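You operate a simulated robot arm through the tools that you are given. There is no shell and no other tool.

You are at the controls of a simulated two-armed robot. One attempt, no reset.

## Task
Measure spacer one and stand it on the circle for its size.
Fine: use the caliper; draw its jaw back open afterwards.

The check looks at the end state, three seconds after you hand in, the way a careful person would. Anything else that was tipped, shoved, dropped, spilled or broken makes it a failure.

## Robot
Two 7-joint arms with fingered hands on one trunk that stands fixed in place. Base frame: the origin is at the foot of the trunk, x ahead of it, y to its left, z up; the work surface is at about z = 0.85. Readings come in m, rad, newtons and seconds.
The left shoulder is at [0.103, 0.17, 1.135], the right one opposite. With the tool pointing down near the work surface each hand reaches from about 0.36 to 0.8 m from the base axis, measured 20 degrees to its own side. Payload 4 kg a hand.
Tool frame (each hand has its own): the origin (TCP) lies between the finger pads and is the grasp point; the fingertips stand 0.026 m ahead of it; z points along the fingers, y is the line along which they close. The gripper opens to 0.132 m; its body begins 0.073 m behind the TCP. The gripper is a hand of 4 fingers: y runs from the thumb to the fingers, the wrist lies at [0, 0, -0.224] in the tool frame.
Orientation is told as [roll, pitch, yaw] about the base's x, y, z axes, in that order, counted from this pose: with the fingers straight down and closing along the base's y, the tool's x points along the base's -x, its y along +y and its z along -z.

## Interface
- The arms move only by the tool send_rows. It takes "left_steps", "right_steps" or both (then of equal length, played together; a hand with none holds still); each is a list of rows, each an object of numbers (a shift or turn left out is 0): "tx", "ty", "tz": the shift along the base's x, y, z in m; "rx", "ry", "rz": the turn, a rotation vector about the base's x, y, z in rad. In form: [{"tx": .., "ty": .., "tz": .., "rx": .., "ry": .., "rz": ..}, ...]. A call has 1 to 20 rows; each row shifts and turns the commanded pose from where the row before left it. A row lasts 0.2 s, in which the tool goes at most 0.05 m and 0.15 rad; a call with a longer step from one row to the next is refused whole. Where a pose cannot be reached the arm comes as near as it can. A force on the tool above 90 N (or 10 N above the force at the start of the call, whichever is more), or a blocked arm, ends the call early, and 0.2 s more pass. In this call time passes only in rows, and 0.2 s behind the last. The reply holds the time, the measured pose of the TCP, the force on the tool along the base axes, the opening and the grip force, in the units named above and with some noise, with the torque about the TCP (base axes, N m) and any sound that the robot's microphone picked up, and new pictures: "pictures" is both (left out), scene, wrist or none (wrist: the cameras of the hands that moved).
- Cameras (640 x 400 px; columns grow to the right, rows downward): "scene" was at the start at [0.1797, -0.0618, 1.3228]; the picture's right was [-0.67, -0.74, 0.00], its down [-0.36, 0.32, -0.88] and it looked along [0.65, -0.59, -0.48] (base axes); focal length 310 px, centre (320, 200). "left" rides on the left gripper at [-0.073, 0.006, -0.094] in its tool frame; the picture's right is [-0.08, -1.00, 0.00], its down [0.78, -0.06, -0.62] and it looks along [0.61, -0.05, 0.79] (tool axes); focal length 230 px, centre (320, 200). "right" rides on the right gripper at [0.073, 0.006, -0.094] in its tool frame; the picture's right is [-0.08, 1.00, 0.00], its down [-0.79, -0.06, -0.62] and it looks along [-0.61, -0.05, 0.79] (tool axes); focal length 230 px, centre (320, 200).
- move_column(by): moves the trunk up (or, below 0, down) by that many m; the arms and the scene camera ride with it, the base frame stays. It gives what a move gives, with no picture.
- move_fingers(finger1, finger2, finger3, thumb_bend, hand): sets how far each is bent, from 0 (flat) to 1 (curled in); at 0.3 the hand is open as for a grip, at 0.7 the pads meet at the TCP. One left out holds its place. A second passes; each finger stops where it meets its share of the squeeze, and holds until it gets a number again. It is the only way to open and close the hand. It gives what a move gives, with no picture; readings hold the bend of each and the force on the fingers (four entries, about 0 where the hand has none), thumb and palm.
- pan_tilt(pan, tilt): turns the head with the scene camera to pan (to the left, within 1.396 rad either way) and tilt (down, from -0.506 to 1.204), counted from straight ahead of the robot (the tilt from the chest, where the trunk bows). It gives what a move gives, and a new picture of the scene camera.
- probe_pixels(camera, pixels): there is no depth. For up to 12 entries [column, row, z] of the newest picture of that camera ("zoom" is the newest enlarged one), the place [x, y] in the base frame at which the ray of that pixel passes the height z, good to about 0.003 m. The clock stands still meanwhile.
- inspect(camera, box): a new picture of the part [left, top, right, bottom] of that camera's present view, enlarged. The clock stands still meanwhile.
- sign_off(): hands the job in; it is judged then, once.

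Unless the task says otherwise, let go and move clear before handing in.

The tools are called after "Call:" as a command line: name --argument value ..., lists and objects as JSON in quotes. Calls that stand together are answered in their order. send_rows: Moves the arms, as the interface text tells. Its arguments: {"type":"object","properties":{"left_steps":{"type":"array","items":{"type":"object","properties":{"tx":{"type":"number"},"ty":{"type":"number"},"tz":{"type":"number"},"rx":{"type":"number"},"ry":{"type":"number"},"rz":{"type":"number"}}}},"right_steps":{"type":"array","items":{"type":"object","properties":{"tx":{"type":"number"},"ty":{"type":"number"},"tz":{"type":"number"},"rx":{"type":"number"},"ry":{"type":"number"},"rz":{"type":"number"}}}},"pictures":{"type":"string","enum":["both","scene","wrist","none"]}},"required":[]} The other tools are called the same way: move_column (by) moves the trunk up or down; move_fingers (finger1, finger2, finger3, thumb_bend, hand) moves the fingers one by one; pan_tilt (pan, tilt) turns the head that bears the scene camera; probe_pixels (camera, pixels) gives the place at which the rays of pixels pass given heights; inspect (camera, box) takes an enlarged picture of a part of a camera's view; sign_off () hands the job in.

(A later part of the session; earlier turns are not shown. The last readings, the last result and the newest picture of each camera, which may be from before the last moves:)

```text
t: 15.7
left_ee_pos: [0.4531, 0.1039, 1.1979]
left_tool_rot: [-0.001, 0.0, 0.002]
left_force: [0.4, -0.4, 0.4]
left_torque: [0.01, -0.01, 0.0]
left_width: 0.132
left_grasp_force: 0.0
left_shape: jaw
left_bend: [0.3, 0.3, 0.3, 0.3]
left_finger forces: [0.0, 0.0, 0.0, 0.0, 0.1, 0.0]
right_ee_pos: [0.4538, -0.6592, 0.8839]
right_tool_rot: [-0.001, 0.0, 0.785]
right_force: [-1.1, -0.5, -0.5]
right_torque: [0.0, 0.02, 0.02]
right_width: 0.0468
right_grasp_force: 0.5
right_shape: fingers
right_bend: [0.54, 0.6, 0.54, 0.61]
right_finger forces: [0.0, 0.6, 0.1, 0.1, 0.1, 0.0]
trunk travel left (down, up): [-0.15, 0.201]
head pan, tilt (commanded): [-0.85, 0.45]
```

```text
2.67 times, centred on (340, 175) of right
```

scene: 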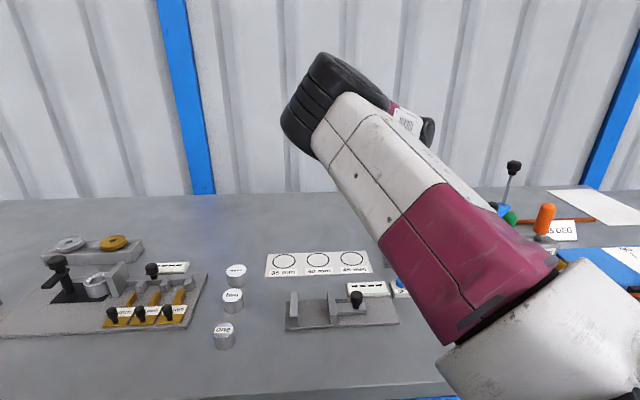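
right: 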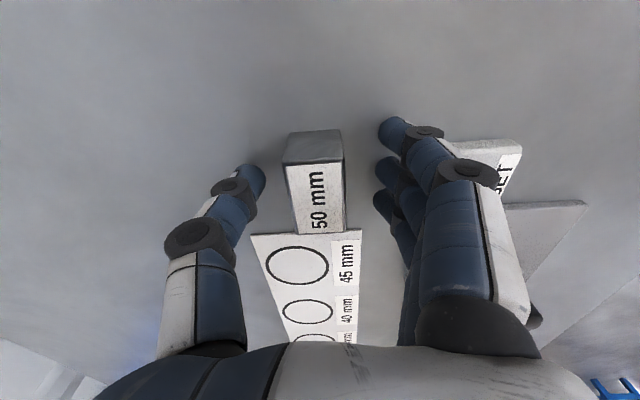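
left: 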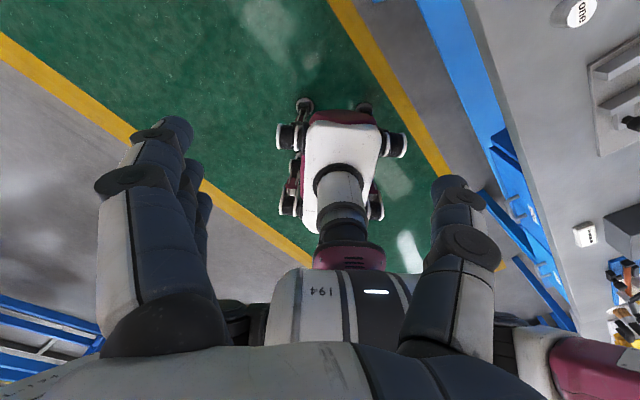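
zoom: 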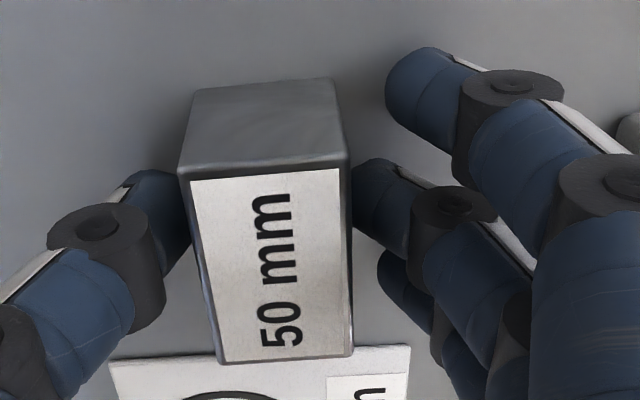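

Both digits now touch with the block still upright (0.6 N). Continuing with a slightly larger equal step.

Call:
move_fingers --hand "right" --finger2 0.63 --thumb_bend 0.63

Call:
inspect --camera "right" --box '[220, 100, 460, 250]'

```text
t: 16.7
left_ee_pos: [0.4544, 0.104, 1.1974]
left_tool_rot: [-0.002, -0.002, 0.001]
left_force: [-0.3, -0.2, -0.8]
left_torque: [-0.03, -0.02, -0.02]
left_width: 0.1319
left_grasp_force: 0.0
left_shape: jaw
left_bend: [0.3, 0.3, 0.3, 0.3]
left_finger forces: [0.0, 0.1, 0.1, 0.0, 0.0, 0.1]
right_ee_pos: [0.454, -0.6594, 0.8844]
right_tool_rot: [-0.001, 0.002, 0.785]
right_force: [-1.6, 0.1, 0.3]
right_torque: [-0.01, -0.02, -0.02]
right_width: 0.045
right_grasp_force: 1.0
right_shape: fingers
right_bend: [0.54, 0.61, 0.54, 0.62]
right_finger forces: [0.0, 1.5, 0.1, 0.0, 1.2, 0.1]
trunk travel left (down, up): [-0.15, 0.201]
head pan, tilt (commanded): [-0.85, 0.45]
```

```text
2.67 times, centred on (340, 175) of right
```

zoom: 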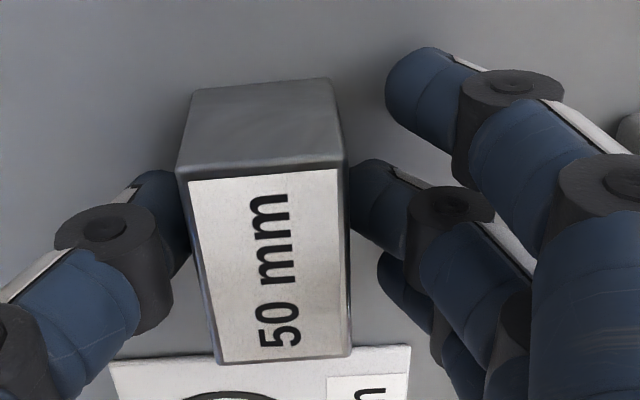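

The digits stall evenly (1.5 / 1.2 N) with the block stable, so force rises with commanded excess. Stepping to 0.67, then 0.72.

Call:
move_fingers --hand "right" --finger2 0.66 --thumb_bend 0.66

Call:
move_fingers --hand "right" --finger2 0.7 --thumb_bend 0.7

Call:
inspect --camera "right" --box '[220, 100, 460, 250]'

```text
t: 17.7
left_ee_pos: [0.4545, 0.1029, 1.198]
left_tool_rot: [-0.002, 0.001, 0.002]
left_force: [-0.5, 1.0, 0.6]
left_torque: [-0.02, 0.02, -0.01]
left_width: 0.1317
left_grasp_force: 0.1
left_shape: jaw
left_bend: [0.3, 0.3, 0.3, 0.3]
left_finger forces: [0.0, 0.1, 0.0, 0.0, 0.1, 0.0]
right_ee_pos: [0.4541, -0.6603, 0.8846]
right_tool_rot: [0.0, 0.002, 0.786]
right_force: [-0.1, 0.3, 0.4]
right_torque: [0.0, 0.01, -0.02]
right_width: 0.0444
right_grasp_force: 3.7
right_shape: fingers
right_bend: [0.54, 0.61, 0.54, 0.64]
right_finger forces: [0.0, 3.6, 0.1, 0.0, 3.9, 0.1]
trunk travel left (down, up): [-0.15, 0.201]
head pan, tilt (commanded): [-0.85, 0.45]
```

```text
t: 18.7
left_ee_pos: [0.4543, 0.1028, 1.1989]
left_tool_rot: [-0.002, -0.001, 0.003]
left_force: [-0.4, -0.9, 0.1]
left_torque: [0.0, 0.02, -0.03]
left_width: 0.1321
left_grasp_force: 0.1
left_shape: jaw
left_bend: [0.3, 0.3, 0.3, 0.3]
left_finger forces: [0.1, 0.0, 0.0, 0.0, 0.1, 0.1]
right_ee_pos: [0.4539, -0.6602, 0.8843]
right_tool_rot: [0.0, 0.0, 0.785]
right_force: [0.1, -0.6, 0.5]
right_torque: [-0.02, 0.0, 0.04]
right_width: 0.0425
right_grasp_force: 8.3
right_shape: fingers
right_bend: [0.54, 0.6, 0.54, 0.66]
right_finger forces: [0.0, 7.8, 0.0, 0.0, 8.0, 0.0]
trunk travel left (down, up): [-0.15, 0.201]
head pan, tilt (commanded): [-0.85, 0.45]
```

```text
2.67 times, centred on (340, 175) of right
```

zoom: 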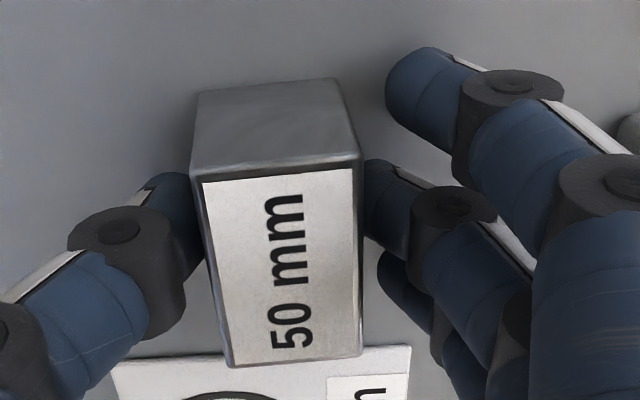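

The grip is 8 N on both digits with the block upright. The thumb is stiffer, so I'll add a little more on the finger side only (0.76 / 0.69), then lift slowly 15 mm and check.

Call:
move_fingers --hand "right" --finger2 0.76 --thumb_bend 0.69

Call:
send_rows --right_steps '[{"tz": 0.004}, {"tz": 0.005}, {"tz": 0.006}]' --pictures "wrist"

Call:
inspect --camera "right" --box '[220, 100, 460, 250]'

```text
t: 19.7
left_ee_pos: [0.4543, 0.1038, 1.1972]
left_tool_rot: [0.0, 0.0, 0.001]
left_force: [-0.5, -0.2, 0.0]
left_torque: [-0.03, 0.0, 0.03]
left_width: 0.1319
left_grasp_force: 0.2
left_shape: jaw
left_bend: [0.3, 0.3, 0.3, 0.3]
left_finger forces: [0.0, 0.1, 0.0, 0.0, 0.1, 0.0]
right_ee_pos: [0.4539, -0.6597, 0.8844]
right_tool_rot: [-0.001, 0.003, 0.786]
right_force: [-0.3, 0.1, 0.0]
right_torque: [0.01, -0.01, 0.02]
right_width: 0.0433
right_grasp_force: 8.6
right_shape: fingers
right_bend: [0.54, 0.61, 0.54, 0.66]
right_finger forces: [0.1, 8.7, 0.1, 0.0, 8.4, 0.0]
trunk travel left (down, up): [-0.15, 0.201]
head pan, tilt (commanded): [-0.85, 0.45]
```

```text
t: 20.5
left_ee_pos: [0.4542, 0.1038, 1.1984]
left_tool_rot: [0.0, 0.002, 0.002]
left_force: [-0.9, 0.4, -0.3]
left_torque: [0.0, -0.03, -0.01]
left_width: 0.1319
left_grasp_force: 0.1
left_shape: jaw
left_bend: [0.3, 0.3, 0.3, 0.3]
left_finger forces: [0.1, 0.0, 0.0, 0.0, 0.0, 0.0]
right_ee_pos: [0.4532, -0.6603, 0.9011]
right_tool_rot: [0.0, 0.0, 0.786]
right_force: [0.5, -0.4, -2.1]
right_torque: [0.01, -0.07, -0.03]
right_width: 0.0433
right_grasp_force: 8.4
right_shape: fingers
right_bend: [0.54, 0.61, 0.54, 0.66]
right_finger forces: [0.1, 8.6, 0.0, 0.0, 8.6, 0.0]
trunk travel left (down, up): [-0.15, 0.201]
head pan, tilt (commanded): [-0.85, 0.45]
```

right: 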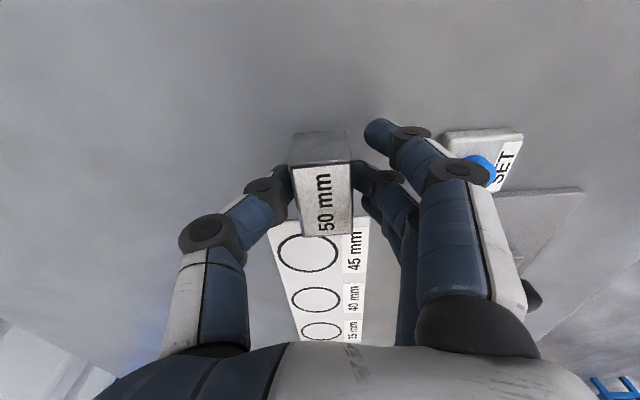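

```text
2.67 times, centred on (340, 175) of right
```

zoom: 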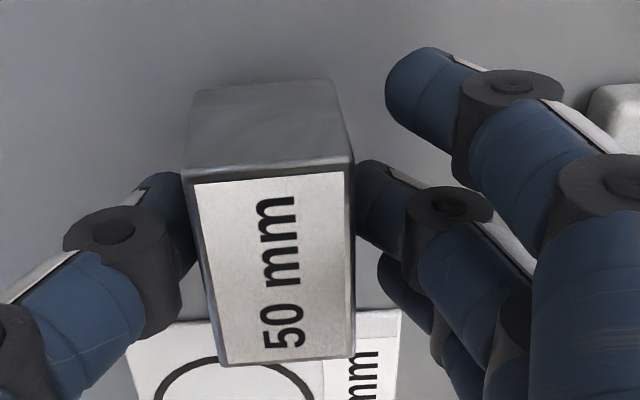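

The block is lifted cleanly (−2 N load, held upright). I'll raise it to z≈0.98, then flatten the outer fingers.

Call:
send_rows --right_steps '[{"tz": 0.012}, {"tz": 0.02}, {"tz": 0.02}, {"tz": 0.02}, {"tz": 0.01}]' --pictures "none"

Call:
move_fingers --hand "right" --finger1 0 --finger3 0

Call:
inspect --camera "right" --box '[0, 0, 640, 400]'

Call:
inspect --camera "right" --box '[220, 100, 460, 250]'

```text
t: 21.7
left_ee_pos: [0.4532, 0.1031, 1.1982]
left_tool_rot: [-0.001, 0.0, 0.001]
left_force: [-0.8, 0.7, 0.5]
left_torque: [0.0, -0.01, -0.02]
left_width: 0.132
left_grasp_force: 0.1
left_shape: jaw
left_bend: [0.3, 0.3, 0.3, 0.3]
left_finger forces: [0.1, 0.0, 0.1, 0.1, 0.1, 0.0]
right_ee_pos: [0.456, -0.662, 0.9826]
right_tool_rot: [-0.001, 0.002, 0.786]
right_force: [0.8, -0.5, -3.1]
right_torque: [-0.03, -0.01, -0.03]
right_width: 0.0437
right_grasp_force: 9.4
right_shape: fingers
right_bend: [0.54, 0.61, 0.54, 0.66]
right_finger forces: [0.0, 8.6, 0.0, 0.1, 8.6, 0.0]
trunk travel left (down, up): [-0.15, 0.201]
head pan, tilt (commanded): [-0.85, 0.45]
```

```text
t: 22.7
left_ee_pos: [0.454, 0.1031, 1.1983]
left_tool_rot: [-0.002, 0.0, 0.001]
left_force: [-0.3, 0.1, -0.5]
left_torque: [-0.02, 0.0, -0.02]
left_width: 0.1317
left_grasp_force: 0.1
left_shape: jaw
left_bend: [0.3, 0.3, 0.3, 0.3]
left_finger forces: [0.0, 0.1, 0.0, 0.0, 0.0, 0.0]
right_ee_pos: [0.4559, -0.6617, 0.982]
right_tool_rot: [0.001, 0.0, 0.785]
right_force: [0.4, 0.7, -1.1]
right_torque: [0.03, 0.03, 0.02]
right_width: 0.1126
right_grasp_force: 9.1
right_shape: fingers
right_bend: [0.0, 0.61, 0.0, 0.66]
right_finger forces: [0.0, 8.6, 0.0, 0.0, 8.7, 0.0]
trunk travel left (down, up): [-0.15, 0.201]
head pan, tilt (commanded): [-0.85, 0.45]
```

```text
1.00 times, centred on (320, 200) of right (not enlarged: the box is as wide or as high as the picture)
```

zoom: 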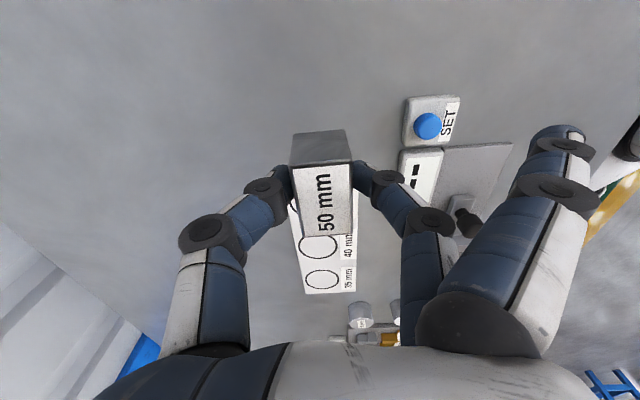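

```text
2.67 times, centred on (340, 175) of right
```

zoom: 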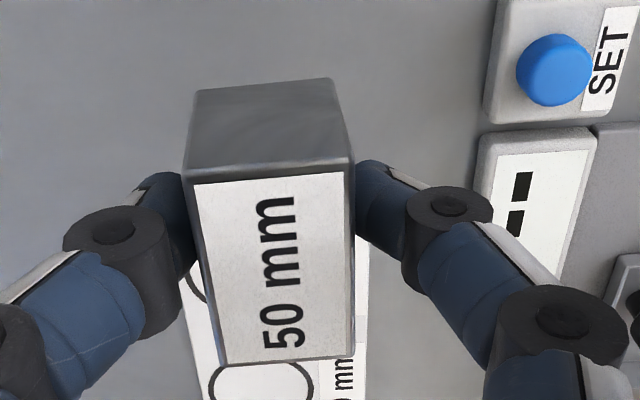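

The outer fingers are clear and the block is steady at 8.6 N. I'll carry it at z≈0.98 over to the jaw gap centre, estimated at (0.488, -0.407).

Call:
send_rows --right_steps '[{"tx": 0.002, "ty": 0.015}, {"tx": 0.004, "ty": 0.032}, {"tx": 0.005, "ty": 0.037}, {"tx": 0.005, "ty": 0.037}, {"tx": 0.005, "ty": 0.037}, {"tx": 0.005, "ty": 0.037}, {"tx": 0.004, "ty": 0.035}, {"tx": 0.002, "ty": 0.022}]' --pictures "both"

```text
t: 24.5
left_ee_pos: [0.4546, 0.1046, 1.1998]
left_tool_rot: [-0.002, 0.0, 0.003]
left_force: [0.1, -0.1, 0.6]
left_torque: [-0.03, -0.03, -0.01]
left_width: 0.132
left_grasp_force: 0.0
left_shape: jaw
left_bend: [0.3, 0.3, 0.3, 0.3]
left_finger forces: [0.1, 0.0, 0.1, 0.0, 0.1, 0.1]
right_ee_pos: [0.4746, -0.4239, 0.9737]
right_tool_rot: [0.027, -0.013, 0.731]
right_force: [0.2, 0.1, -2.4]
right_torque: [-0.01, -0.03, 0.01]
right_width: 0.1125
right_grasp_force: 8.6
right_shape: fingers
right_bend: [0.0, 0.61, 0.0, 0.66]
right_finger forces: [0.0, 8.6, 0.1, 0.0, 8.5, 0.0]
trunk travel left (down, up): [-0.15, 0.201]
head pan, tilt (commanded): [-0.85, 0.45]
```

scene: 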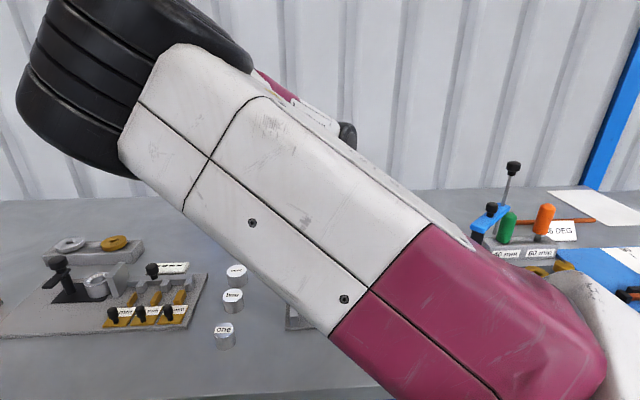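
right: 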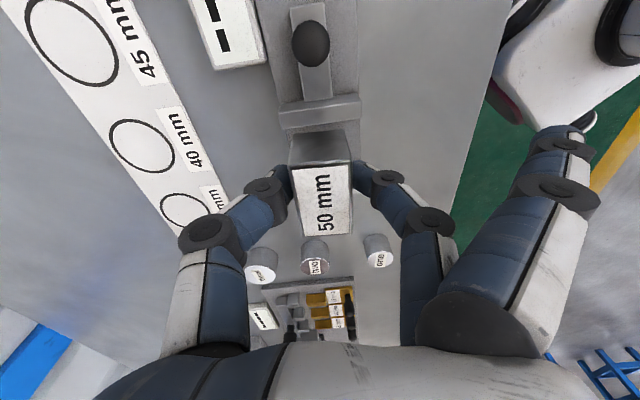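

The pose lags the command (rot 0.731 instead of 0.785, ~2 cm short). I'll wait one row to see whether it's lag or a reach limit.

Call:
send_rows --right_steps '[{"tz": 0.0}, {"tz": 0.0}, {"tz": 0.0}]' --pictures "wrist"

```text
t: 25.3
left_ee_pos: [0.455, 0.1033, 1.1981]
left_tool_rot: [-0.002, -0.001, 0.002]
left_force: [0.0, -1.0, 0.5]
left_torque: [0.01, 0.05, 0.0]
left_width: 0.1317
left_grasp_force: 0.0
left_shape: jaw
left_bend: [0.3, 0.3, 0.3, 0.3]
left_finger forces: [0.1, 0.1, 0.0, 0.0, 0.0, 0.1]
right_ee_pos: [0.4771, -0.4213, 0.9756]
right_tool_rot: [0.026, -0.02, 0.738]
right_force: [-0.1, 0.1, -1.6]
right_torque: [0.0, -0.01, 0.03]
right_width: 0.1126
right_grasp_force: 8.6
right_shape: fingers
right_bend: [0.0, 0.61, 0.0, 0.66]
right_finger forces: [0.0, 8.6, 0.0, 0.0, 8.7, 0.0]
trunk travel left (down, up): [-0.15, 0.201]
head pan, tilt (commanded): [-0.85, 0.45]
```

right: 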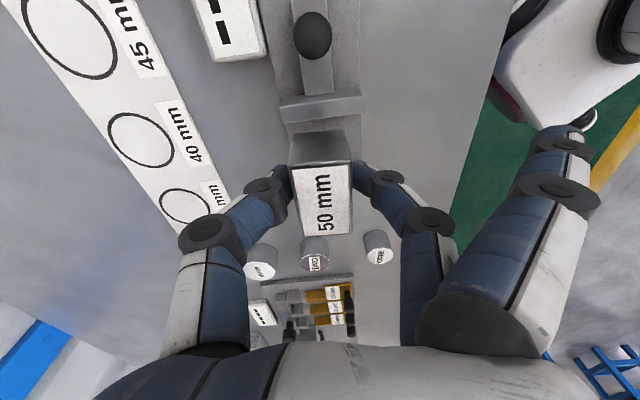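

It's still creeping toward the target (0.731→0.738), likely adapting the elbow. I'll give it more time.

Call:
send_rows --right_steps '[{"tz": 0.0}, {"tz": 0.0}, {"tz": 0.0}, {"tz": 0.0}, {"tz": 0.0}, {"tz": 0.0}, {"tz": 0.0}, {"tz": 0.0}, {"tz": 0.0}, {"tz": 0.0}]' --pictures "wrist"

```text
t: 27.5
left_ee_pos: [0.4541, 0.1031, 1.1985]
left_tool_rot: [-0.002, 0.0, 0.001]
left_force: [-0.3, -0.3, -0.8]
left_torque: [0.0, 0.0, -0.01]
left_width: 0.132
left_grasp_force: 0.1
left_shape: jaw
left_bend: [0.3, 0.3, 0.3, 0.3]
left_finger forces: [0.1, 0.0, 0.1, 0.1, 0.1, 0.1]
right_ee_pos: [0.4764, -0.4221, 0.9757]
right_tool_rot: [0.024, -0.023, 0.736]
right_force: [0.2, 0.1, -2.0]
right_torque: [-0.02, 0.0, 0.0]
right_width: 0.1126
right_grasp_force: 8.3
right_shape: fingers
right_bend: [0.0, 0.61, 0.0, 0.66]
right_finger forces: [0.1, 8.6, 0.0, 0.0, 8.6, 0.1]
trunk travel left (down, up): [-0.15, 0.201]
head pan, tilt (commanded): [-0.85, 0.45]
```

right: 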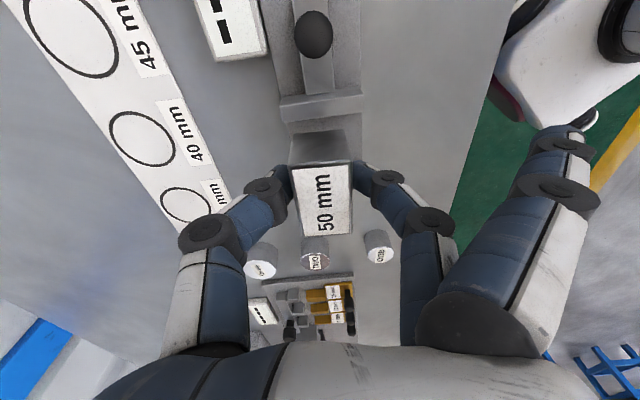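

It has converged about 16 mm short with 0.05 rad missing, so it's a joint limit at this trunk height. I'll raise the trunk 0.1 m and bring the hand back down to see whether that frees the arm.

Call:
move_column --by 0.1

Call:
send_rows --right_steps '[{"tz": -0.02}, {"tz": -0.03}, {"tz": -0.03}, {"tz": 0.0}, {"tz": 0.0}, {"tz": 0.0}]' --pictures "both"

```text
t: 28.8
left_ee_pos: [0.4547, 0.1051, 1.2979]
left_tool_rot: [-0.001, 0.0, 0.0]
left_force: [0.4, -0.2, 0.3]
left_torque: [-0.02, 0.01, 0.01]
left_width: 0.132
left_grasp_force: 0.1
left_shape: jaw
left_bend: [0.3, 0.3, 0.3, 0.3]
left_finger forces: [0.0, 0.0, 0.0, 0.0, 0.0, 0.0]
right_ee_pos: [0.4849, -0.4128, 1.081]
right_tool_rot: [0.003, -0.008, 0.771]
right_force: [0.7, 0.6, -1.5]
right_torque: [-0.03, 0.01, 0.03]
right_width: 0.1126
right_grasp_force: 8.7
right_shape: fingers
right_bend: [0.0, 0.61, 0.0, 0.66]
right_finger forces: [0.0, 8.4, 0.0, 0.0, 8.4, 0.1]
trunk travel left (down, up): [-0.25, 0.101]
head pan, tilt (commanded): [-0.85, 0.45]
```

```text
t: 30.2
left_ee_pos: [0.4534, 0.103, 1.2992]
left_tool_rot: [-0.001, 0.0, 0.001]
left_force: [-0.1, 0.5, -0.1]
left_torque: [0.02, -0.03, -0.01]
left_width: 0.1319
left_grasp_force: 0.0
left_shape: jaw
left_bend: [0.3, 0.3, 0.3, 0.3]
left_finger forces: [0.1, 0.0, 0.0, 0.0, 0.0, 0.0]
right_ee_pos: [0.4847, -0.4088, 1.0005]
right_tool_rot: [0.001, 0.002, 0.786]
right_force: [0.6, 0.5, -2.8]
right_torque: [-0.03, 0.01, 0.02]
right_width: 0.1128
right_grasp_force: 8.5
right_shape: fingers
right_bend: [0.0, 0.61, 0.0, 0.66]
right_finger forces: [0.0, 8.4, 0.0, 0.1, 8.5, 0.1]
trunk travel left (down, up): [-0.25, 0.101]
head pan, tilt (commanded): [-0.85, 0.45]
```

scene: 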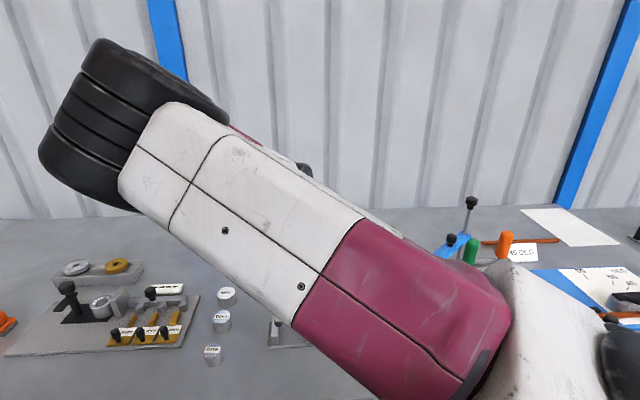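
right: 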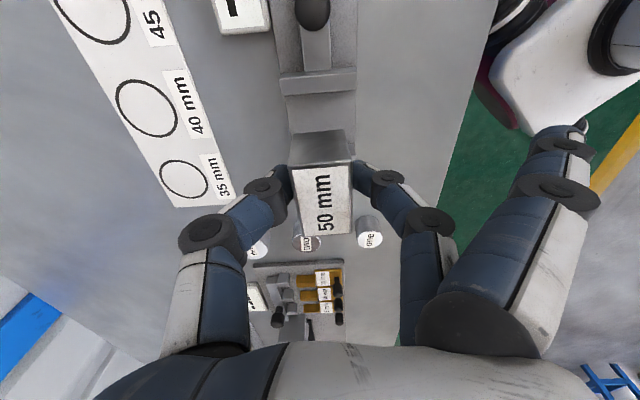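

Raising the trunk worked: the hand is now at full yaw 0.786 and on target. I'll raise another 0.09 m for margin and lower the hand to about z 0.96.

Call:
move_column --by 0.09

Call:
send_rows --right_steps '[{"tz": -0.03}, {"tz": -0.03}, {"tz": -0.03}, {"tz": -0.03}, {"tz": -0.01}, {"tz": 0.0}, {"tz": 0.0}]' --pictures "both"

```text
t: 31.5
left_ee_pos: [0.4536, 0.1031, 1.3894]
left_tool_rot: [-0.002, 0.0, 0.001]
left_force: [-0.4, 0.6, -0.5]
left_torque: [-0.02, -0.05, -0.01]
left_width: 0.1318
left_grasp_force: 0.0
left_shape: jaw
left_bend: [0.3, 0.3, 0.3, 0.3]
left_finger forces: [0.1, 0.0, 0.0, 0.0, 0.0, 0.1]
right_ee_pos: [0.4869, -0.4076, 1.0913]
right_tool_rot: [0.001, 0.001, 0.785]
right_force: [-0.1, 0.5, -2.3]
right_torque: [-0.01, 0.03, 0.0]
right_width: 0.1123
right_grasp_force: 8.3
right_shape: fingers
right_bend: [0.0, 0.61, 0.0, 0.66]
right_finger forces: [0.1, 8.5, 0.0, 0.0, 8.5, 0.0]
trunk travel left (down, up): [-0.34, 0.011]
head pan, tilt (commanded): [-0.85, 0.45]
```

```text
t: 33.1
left_ee_pos: [0.454, 0.104, 1.3908]
left_tool_rot: [-0.002, 0.002, 0.001]
left_force: [-0.1, -0.1, 0.2]
left_torque: [0.01, 0.03, 0.03]
left_width: 0.1319
left_grasp_force: 0.1
left_shape: jaw
left_bend: [0.3, 0.3, 0.3, 0.3]
left_finger forces: [0.0, 0.0, 0.1, 0.1, 0.1, 0.0]
right_ee_pos: [0.4858, -0.4082, 0.9623]
right_tool_rot: [-0.001, 0.001, 0.784]
right_force: [0.3, 0.0, -2.8]
right_torque: [-0.01, 0.0, -0.01]
right_width: 0.1128
right_grasp_force: 8.6
right_shape: fingers
right_bend: [0.0, 0.61, 0.0, 0.66]
right_finger forces: [0.0, 8.5, 0.0, 0.0, 8.5, 0.0]
trunk travel left (down, up): [-0.34, 0.011]
head pan, tilt (commanded): [-0.85, 0.45]
```

scene: 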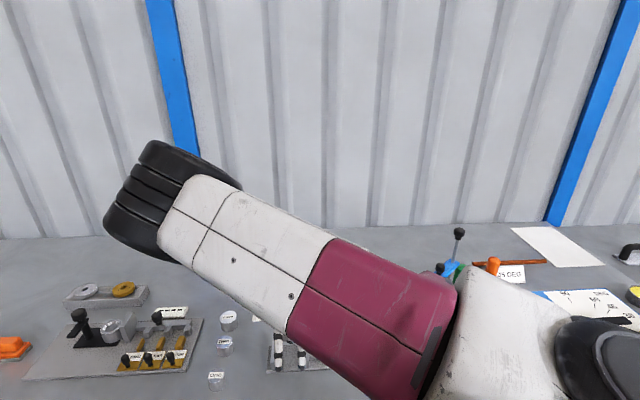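
right: 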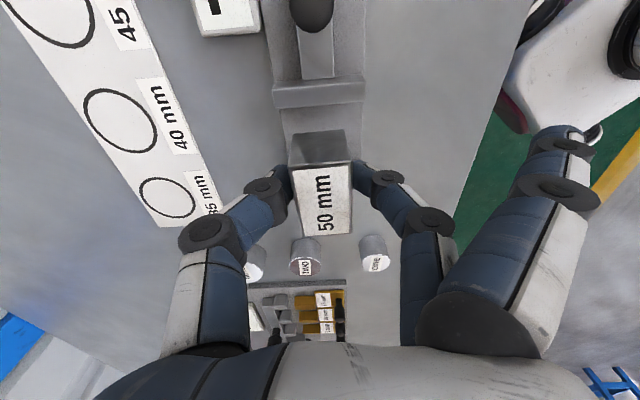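

The pose is reached exactly at z 0.962. Let me zoom into the wrist view and tilt the head down to see the gap from the scene camera.

Call:
inspect --camera "right" --box '[220, 40, 412, 160]'

Call:
probe_pixels --camera "zoom" --pixels '[[178, 170, 0.878], [482, 140, 0.878], [178, 222, 0.878], [484, 203, 0.878], [185, 228, 0.856], [480, 212, 0.856], [168, 30, 0.856], [480, 30, 0.856], [212, 330, 0.856], [300, 50, 0.9]]'

Call:
pan_tilt --pan -0.75 --tilt 0.75

```text
3.33 times, centred on (316, 100) of right
```

zoom: 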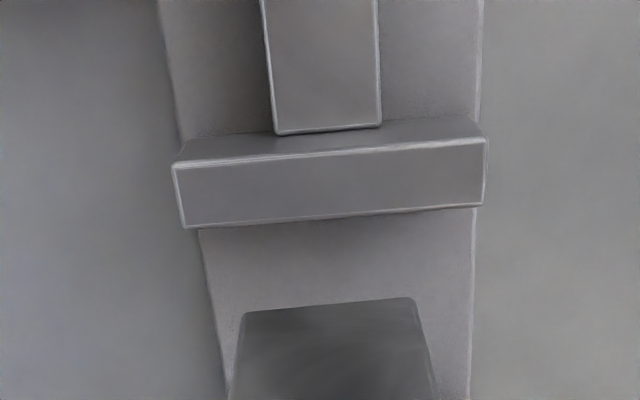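

```text
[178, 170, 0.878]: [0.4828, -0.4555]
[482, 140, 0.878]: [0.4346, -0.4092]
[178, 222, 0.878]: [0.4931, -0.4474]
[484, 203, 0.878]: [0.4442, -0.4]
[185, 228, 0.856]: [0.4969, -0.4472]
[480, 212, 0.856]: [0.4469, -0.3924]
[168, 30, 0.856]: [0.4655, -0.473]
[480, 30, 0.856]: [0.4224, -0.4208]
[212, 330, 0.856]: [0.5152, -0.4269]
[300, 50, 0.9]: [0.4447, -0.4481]
```

```text
t: 33.9
left_ee_pos: [0.4527, 0.1046, 1.3904]
left_tool_rot: [-0.003, 0.0, 0.002]
left_force: [0.6, -0.3, 0.6]
left_torque: [-0.01, -0.02, 0.05]
left_width: 0.1321
left_grasp_force: 0.2
left_shape: jaw
left_bend: [0.3, 0.3, 0.3, 0.3]
left_finger forces: [0.0, 0.0, 0.1, 0.0, 0.1, 0.0]
right_ee_pos: [0.4857, -0.4079, 0.9611]
right_tool_rot: [0.002, 0.0, 0.786]
right_force: [-1.1, -0.3, -2.8]
right_torque: [0.06, -0.01, -0.02]
right_width: 0.1125
right_grasp_force: 8.6
right_shape: fingers
right_bend: [0.0, 0.61, 0.0, 0.66]
right_finger forces: [0.1, 8.5, 0.0, 0.0, 8.6, 0.1]
trunk travel left (down, up): [-0.34, 0.011]
head pan, tilt (commanded): [-0.75, 0.75]
```

scene: 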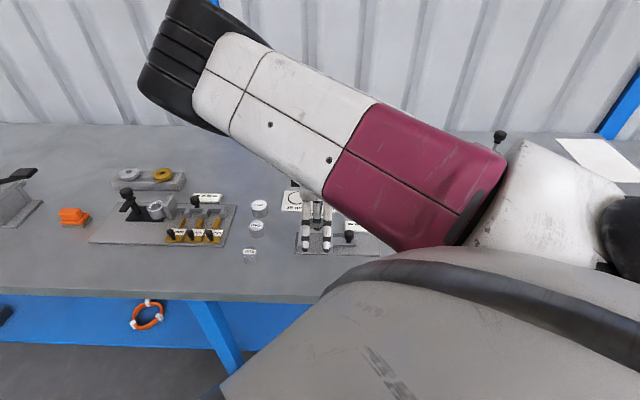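

Relative to the same wrist camera, the block's near end (zoom row ~308) is at tool x≈0.023 and the moving jaw's inner edge (zoom row ~215) is at ≈0.025. So I should shift about 5 mm along +u toward the fixed jaw. I'll check with the scene zoom first.

Call:
inspect --camera "scene" --box '[270, 190, 398, 270]'

Call:
probe_pixels --camera "zoom" --pixels '[[125, 310, 0.85], [170, 230, 0.878]]'

```text
5.00 times, centred on (334, 230) of scene
```

zoom: 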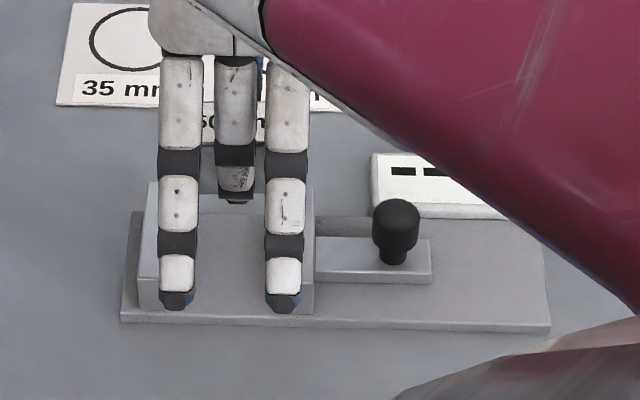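

```text
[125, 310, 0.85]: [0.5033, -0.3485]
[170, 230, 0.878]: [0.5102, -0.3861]
```

The scene zoom agrees: the middle finger (x≈236) sits ~6–7 mm to the moving-jaw side of the gap centre (~222). I'll shift 6 mm along +u and descend to z≈0.925, keeping the block bottom still above the jaws.

Call:
send_rows --right_steps '[{"tx": 0.0022, "ty": 0.0022, "tz": -0.01}, {"tx": 0.002, "ty": 0.002, "tz": -0.012}, {"tz": -0.014}, {"tz": 0.0}]' --pictures "both"

Call:
inspect --camera "right" --box '[220, 70, 412, 190]'

Call:
inspect --camera "scene" --box '[270, 190, 398, 270]'

```text
t: 34.9
left_ee_pos: [0.4533, 0.1036, 1.3902]
left_tool_rot: [-0.003, -0.001, 0.001]
left_force: [-0.1, 0.4, 0.5]
left_torque: [-0.02, -0.03, 0.0]
left_width: 0.132
left_grasp_force: 0.1
left_shape: jaw
left_bend: [0.3, 0.3, 0.3, 0.3]
left_finger forces: [0.0, 0.0, 0.0, 0.1, 0.0, 0.0]
right_ee_pos: [0.4913, -0.4042, 0.9259]
right_tool_rot: [0.0, 0.0, 0.785]
right_force: [0.3, 0.5, -1.7]
right_torque: [-0.05, -0.04, -0.02]
right_width: 0.1126
right_grasp_force: 8.9
right_shape: fingers
right_bend: [0.0, 0.61, 0.0, 0.66]
right_finger forces: [0.0, 8.5, 0.0, 0.1, 8.5, 0.0]
trunk travel left (down, up): [-0.34, 0.011]
head pan, tilt (commanded): [-0.75, 0.75]
```

scene: 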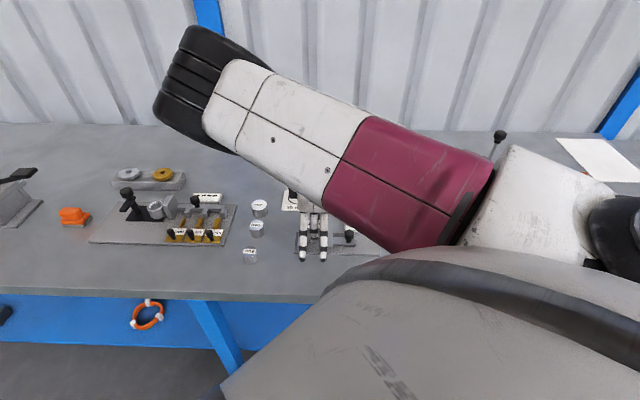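
right: 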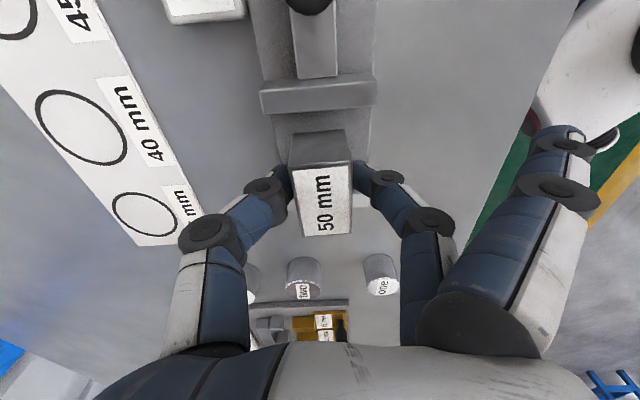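

```text
3.33 times, centred on (316, 130) of right
```

zoom: 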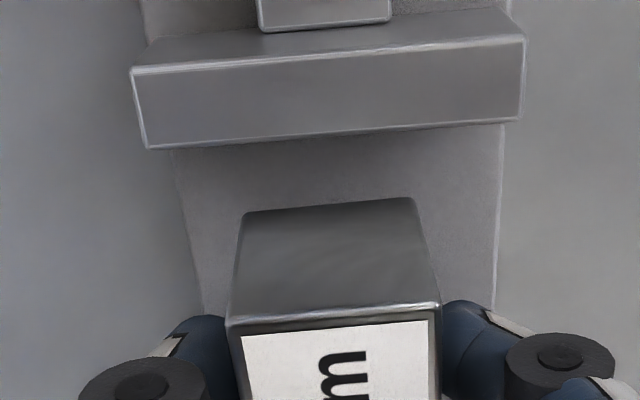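

```text
5.00 times, centred on (334, 230) of scene
```

zoom: 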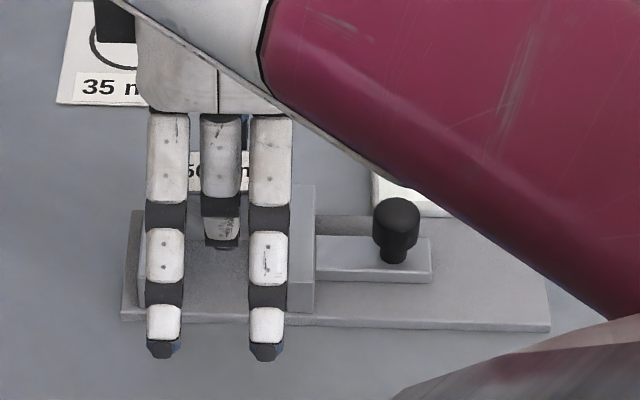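

The block now has ~7.6 mm clearance to the moving jaw and is parallel to it within ~1°. Lowering into the gap, stopping just above the plate.

Call:
send_rows --right_steps '[{"tz": -0.01}, {"tz": -0.01}, {"tz": -0.008}, {"tz": -0.003}, {"tz": 0.0}]' --pictures "both"

Call:
inspect --camera "right" --box '[220, 70, 412, 190]'

Call:
inspect --camera "scene" --box '[270, 190, 398, 270]'

```text
t: 36.1
left_ee_pos: [0.4532, 0.1039, 1.3899]
left_tool_rot: [-0.001, 0.001, 0.002]
left_force: [0.4, -0.2, -0.3]
left_torque: [0.01, 0.0, -0.01]
left_width: 0.1318
left_grasp_force: 0.0
left_shape: jaw
left_bend: [0.3, 0.3, 0.3, 0.3]
left_finger forces: [0.1, 0.1, 0.1, 0.1, 0.0, 0.0]
right_ee_pos: [0.4918, -0.4033, 0.896]
right_tool_rot: [0.001, 0.002, 0.786]
right_force: [0.0, 0.5, -2.7]
right_torque: [0.01, -0.03, 0.02]
right_width: 0.1124
right_grasp_force: 8.1
right_shape: fingers
right_bend: [0.0, 0.61, 0.0, 0.66]
right_finger forces: [0.0, 8.5, 0.1, 0.0, 8.3, 0.0]
trunk travel left (down, up): [-0.34, 0.011]
head pan, tilt (commanded): [-0.75, 0.75]
```

scene: 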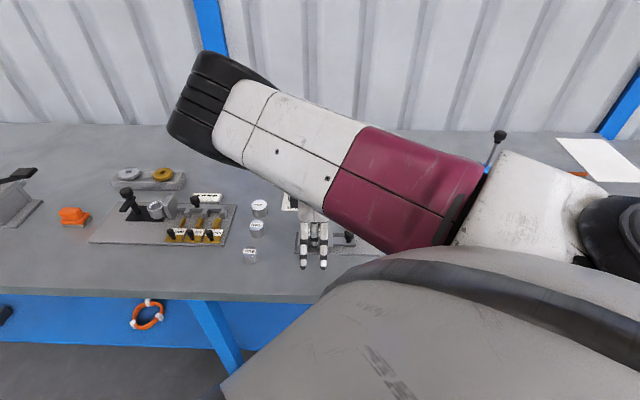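
right: 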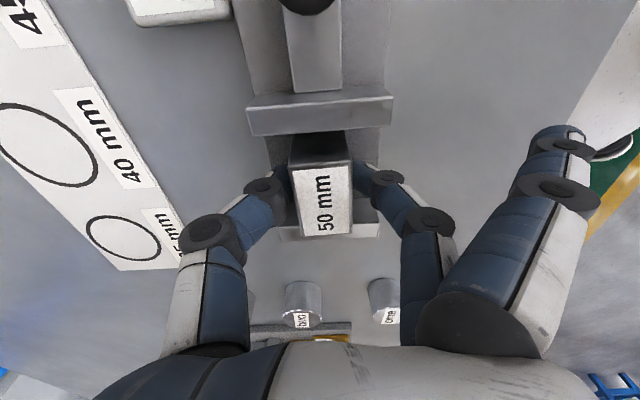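

```text
3.33 times, centred on (316, 130) of right
```

zoom: 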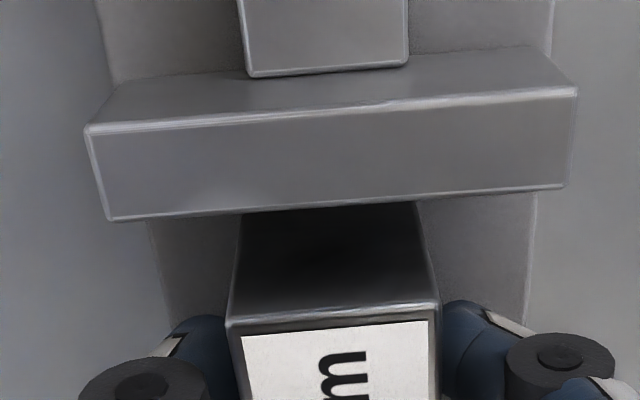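

```text
5.00 times, centred on (334, 230) of scene
```

zoom: 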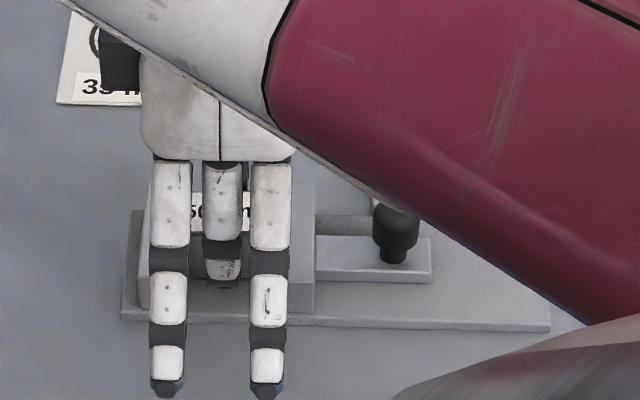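

The block is in the slot (TCP 0.896, still −2.7 N so not yet touching). Checking the far-end clearance to the fixed jaw near (330,235).

Call:
inspect --camera "right" --box '[256, 170, 400, 260]'

Call:
send_rows --right_steps '[{"tz": -0.0015}, {"tz": -0.0015}, {"tz": 0.0}]' --pictures "none"

```text
4.44 times, centred on (328, 215) of right
```

zoom: 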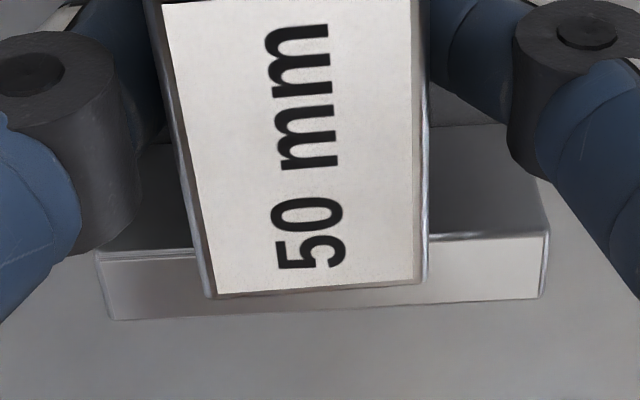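

```text
t: 36.9
left_ee_pos: [0.4539, 0.1038, 1.391]
left_tool_rot: [-0.003, 0.001, 0.003]
left_force: [0.6, 0.2, 0.1]
left_torque: [-0.04, 0.01, -0.01]
left_width: 0.1318
left_grasp_force: 0.0
left_shape: jaw
left_bend: [0.3, 0.3, 0.3, 0.3]
left_finger forces: [0.1, 0.0, 0.1, 0.0, 0.0, 0.0]
right_ee_pos: [0.4904, -0.4029, 0.8926]
right_tool_rot: [0.0, 0.0, 0.785]
right_force: [1.0, -0.2, 0.2]
right_torque: [0.03, 0.01, 0.0]
right_width: 0.1128
right_grasp_force: 8.8
right_shape: fingers
right_bend: [0.0, 0.62, 0.0, 0.66]
right_finger forces: [0.0, 8.8, 0.1, 0.0, 9.1, 0.1]
trunk travel left (down, up): [-0.34, 0.011]
head pan, tilt (commanded): [-0.75, 0.75]
```

The load went from −2.7 to +0.2 N, so the block rests on the plate with about 6.5 mm and 9.6 mm clearances at its ends. I'll relax the grip in matched steps so the block isn't shoved.

Call:
move_fingers --hand "right" --finger2 0.68 --thumb_bend 0.675

Call:
move_fingers --hand "right" --finger2 0.64 --thumb_bend 0.665

Call:
move_fingers --hand "right" --finger2 0.59 --thumb_bend 0.63

Call:
inspect --camera "right" --box '[220, 100, 460, 250]'

```text
t: 37.9
left_ee_pos: [0.4532, 0.1044, 1.3905]
left_tool_rot: [-0.003, 0.001, 0.003]
left_force: [0.2, 0.9, -0.5]
left_torque: [-0.01, 0.04, 0.01]
left_width: 0.1318
left_grasp_force: 0.0
left_shape: jaw
left_bend: [0.3, 0.3, 0.3, 0.3]
left_finger forces: [0.1, 0.1, 0.0, 0.0, 0.0, 0.0]
right_ee_pos: [0.4898, -0.404, 0.8926]
right_tool_rot: [0.001, -0.001, 0.785]
right_force: [1.0, -0.8, 1.1]
right_torque: [0.01, -0.01, 0.01]
right_width: 0.1132
right_grasp_force: 5.7
right_shape: fingers
right_bend: [0.0, 0.62, 0.0, 0.65]
right_finger forces: [0.1, 5.1, 0.1, 0.1, 5.8, 0.0]
trunk travel left (down, up): [-0.34, 0.011]
head pan, tilt (commanded): [-0.75, 0.75]
```

```text
t: 38.9
left_ee_pos: [0.453, 0.1043, 1.3896]
left_tool_rot: [-0.002, 0.0, 0.002]
left_force: [-0.2, -0.3, 0.8]
left_torque: [0.01, -0.02, -0.02]
left_width: 0.1319
left_grasp_force: 0.0
left_shape: jaw
left_bend: [0.3, 0.3, 0.3, 0.3]
left_finger forces: [0.0, 0.0, 0.0, 0.0, 0.0, 0.0]
right_ee_pos: [0.4908, -0.4044, 0.8921]
right_tool_rot: [0.001, 0.001, 0.787]
right_force: [1.5, -0.7, 1.3]
right_torque: [0.01, -0.04, 0.0]
right_width: 0.1133
right_grasp_force: 4.0
right_shape: fingers
right_bend: [0.0, 0.61, 0.0, 0.65]
right_finger forces: [0.0, 3.1, 0.1, 0.0, 4.4, 0.0]
trunk travel left (down, up): [-0.34, 0.011]
head pan, tilt (commanded): [-0.75, 0.75]
```

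```text
t: 39.9
left_ee_pos: [0.4542, 0.1049, 1.3905]
left_tool_rot: [-0.002, -0.001, 0.002]
left_force: [-0.7, -0.1, 1.4]
left_torque: [0.01, -0.05, 0.01]
left_width: 0.1318
left_grasp_force: 0.0
left_shape: jaw
left_bend: [0.3, 0.3, 0.3, 0.3]
left_finger forces: [0.0, 0.1, 0.0, 0.0, 0.0, 0.0]
right_ee_pos: [0.4902, -0.4043, 0.8932]
right_tool_rot: [-0.001, -0.001, 0.786]
right_force: [-0.5, 0.0, -0.2]
right_torque: [0.02, -0.04, 0.0]
right_width: 0.1139
right_grasp_force: 0.2
right_shape: fingers
right_bend: [0.0, 0.59, 0.0, 0.63]
right_finger forces: [0.1, 0.1, 0.0, 0.1, 0.9, 0.1]
trunk travel left (down, up): [-0.34, 0.011]
head pan, tilt (commanded): [-0.75, 0.75]
```

```text
2.67 times, centred on (340, 175) of right
```

zoom: 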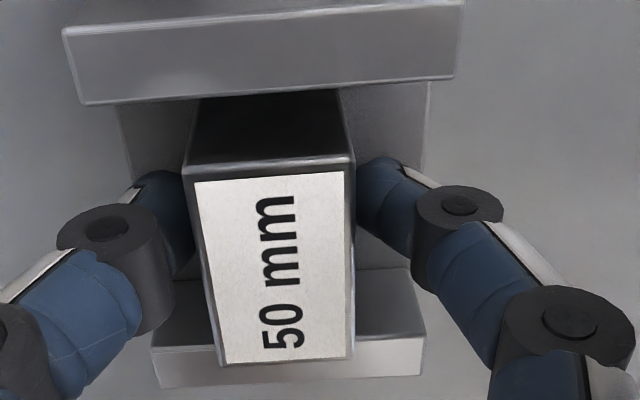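

The block stands on the plate with almost zero grip. Opening finger and thumb further, then lifting straight up.

Call:
move_fingers --hand "right" --finger2 0.5 --thumb_bend 0.5

Call:
send_rows --right_steps '[{"tz": 0.01}, {"tz": 0.02}, {"tz": 0.03}, {"tz": 0.03}]' --pictures "both"

Call:
inspect --camera "right" --box '[210, 60, 450, 210]'

```text
t: 40.9
left_ee_pos: [0.4535, 0.105, 1.3899]
left_tool_rot: [-0.001, 0.0, 0.001]
left_force: [1.2, 0.6, 0.2]
left_torque: [0.02, -0.06, 0.01]
left_width: 0.1318
left_grasp_force: 0.0
left_shape: jaw
left_bend: [0.3, 0.3, 0.3, 0.3]
left_finger forces: [0.0, 0.0, 0.0, 0.0, 0.0, 0.0]
right_ee_pos: [0.4897, -0.4042, 0.8921]
right_tool_rot: [0.001, 0.002, 0.785]
right_force: [1.0, -0.7, -0.2]
right_torque: [0.01, -0.01, 0.01]
right_width: 0.1338
right_grasp_force: 0.0
right_shape: fingers
right_bend: [0.0, 0.5, 0.0, 0.5]
right_finger forces: [0.2, 0.0, 0.0, 0.0, 0.1, 0.1]
trunk travel left (down, up): [-0.34, 0.011]
head pan, tilt (commanded): [-0.75, 0.75]
```

```text
t: 41.9
left_ee_pos: [0.4541, 0.104, 1.3901]
left_tool_rot: [-0.002, -0.001, 0.002]
left_force: [-0.5, 0.9, 0.1]
left_torque: [-0.02, 0.02, 0.06]
left_width: 0.1319
left_grasp_force: 0.0
left_shape: jaw
left_bend: [0.3, 0.3, 0.3, 0.3]
left_finger forces: [0.1, 0.0, 0.1, 0.0, 0.0, 0.1]
right_ee_pos: [0.4922, -0.4044, 0.9802]
right_tool_rot: [0.002, 0.0, 0.785]
right_force: [0.3, 0.6, 0.9]
right_torque: [0.02, 0.03, -0.02]
right_width: 0.1338
right_grasp_force: 0.1
right_shape: fingers
right_bend: [0.0, 0.5, 0.0, 0.5]
right_finger forces: [0.0, 0.1, 0.0, 0.0, 0.1, 0.1]
trunk travel left (down, up): [-0.34, 0.011]
head pan, tilt (commanded): [-0.75, 0.75]
```

scene: 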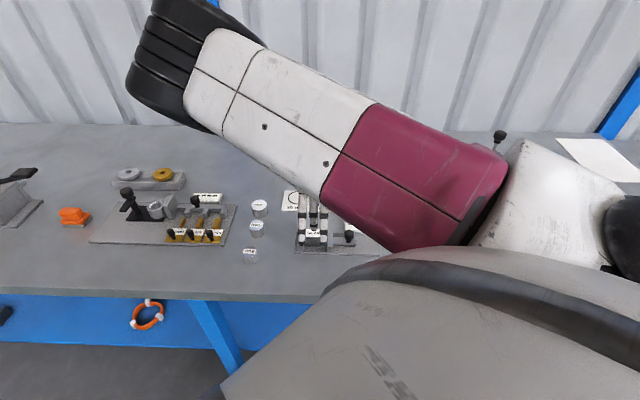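
right: 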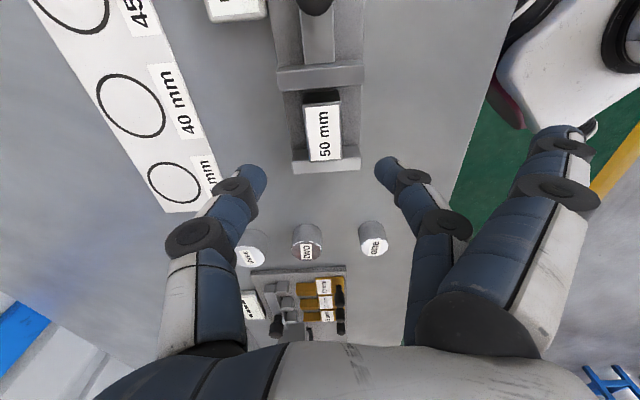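

```text
2.67 times, centred on (330, 135) of right
```

zoom: 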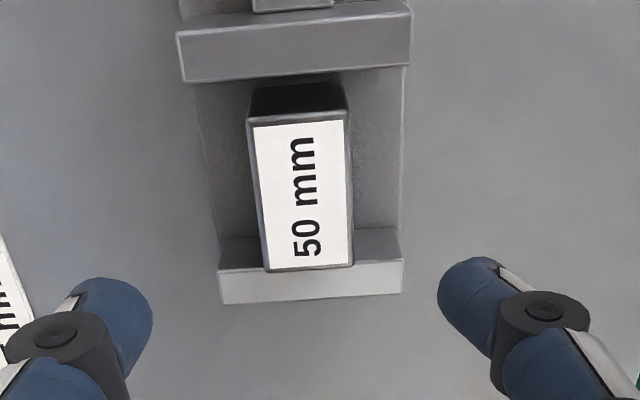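

The 50 mm block sits squarely between the jaws. Next I'll move the hand over the knob (around (0.4235, -0.4645)) and look before lowering to pinch it.

Call:
send_rows --right_steps '[{"tx": -0.017, "ty": -0.015}, {"tx": -0.017, "ty": -0.015}, {"tx": -0.017, "ty": -0.015}, {"tx": -0.016, "ty": -0.015}, {"tz": -0.02}]' --pictures "both"

Call:
inspect --camera "right" --box '[220, 80, 460, 230]'

Call:
probe_pixels --camera "zoom" --pixels '[[270, 200, 0.908], [270, 200, 0.87]]'

```text
t: 43.1
left_ee_pos: [0.4545, 0.1035, 1.3893]
left_tool_rot: [-0.003, -0.001, 0.001]
left_force: [0.0, 0.3, -0.7]
left_torque: [0.0, 0.0, -0.02]
left_width: 0.132
left_grasp_force: 0.1
left_shape: jaw
left_bend: [0.3, 0.3, 0.3, 0.3]
left_finger forces: [0.1, 0.0, 0.1, 0.0, 0.0, 0.0]
right_ee_pos: [0.4251, -0.4646, 0.9623]
right_tool_rot: [0.0, 0.003, 0.788]
right_force: [-0.8, 0.3, -0.7]
right_torque: [-0.02, 0.03, -0.05]
right_width: 0.1339
right_grasp_force: 0.1
right_shape: fingers
right_bend: [0.0, 0.5, 0.0, 0.5]
right_finger forces: [0.0, 0.1, 0.1, 0.0, 0.0, 0.0]
trunk travel left (down, up): [-0.34, 0.011]
head pan, tilt (commanded): [-0.75, 0.75]
```

scene: 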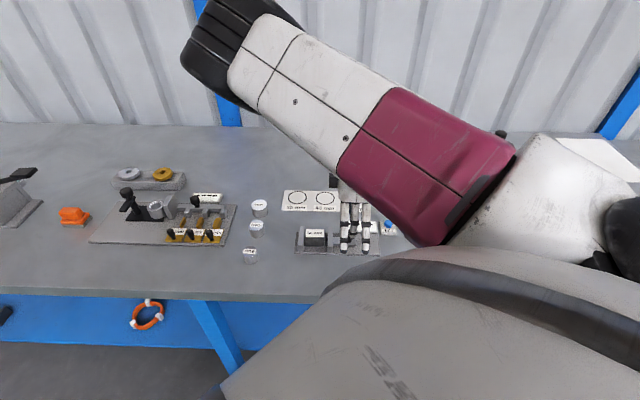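
right: 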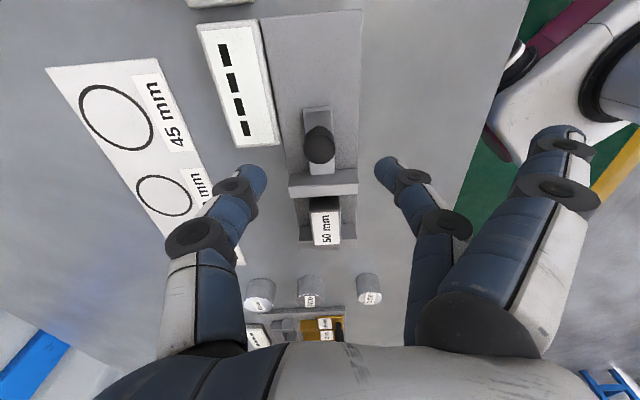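

```text
2.67 times, centred on (340, 155) of right
```

zoom: 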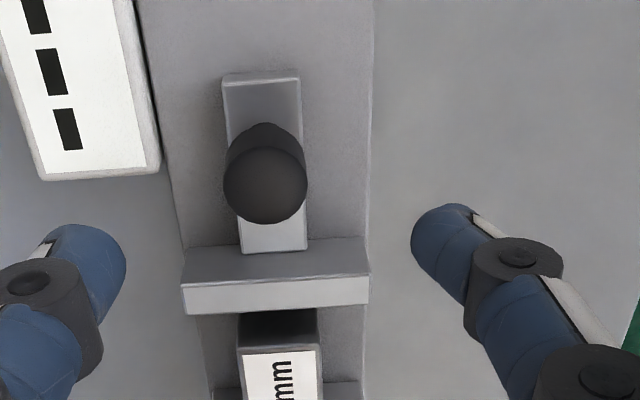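

```text
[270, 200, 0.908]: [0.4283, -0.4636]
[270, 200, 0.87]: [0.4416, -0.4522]
```

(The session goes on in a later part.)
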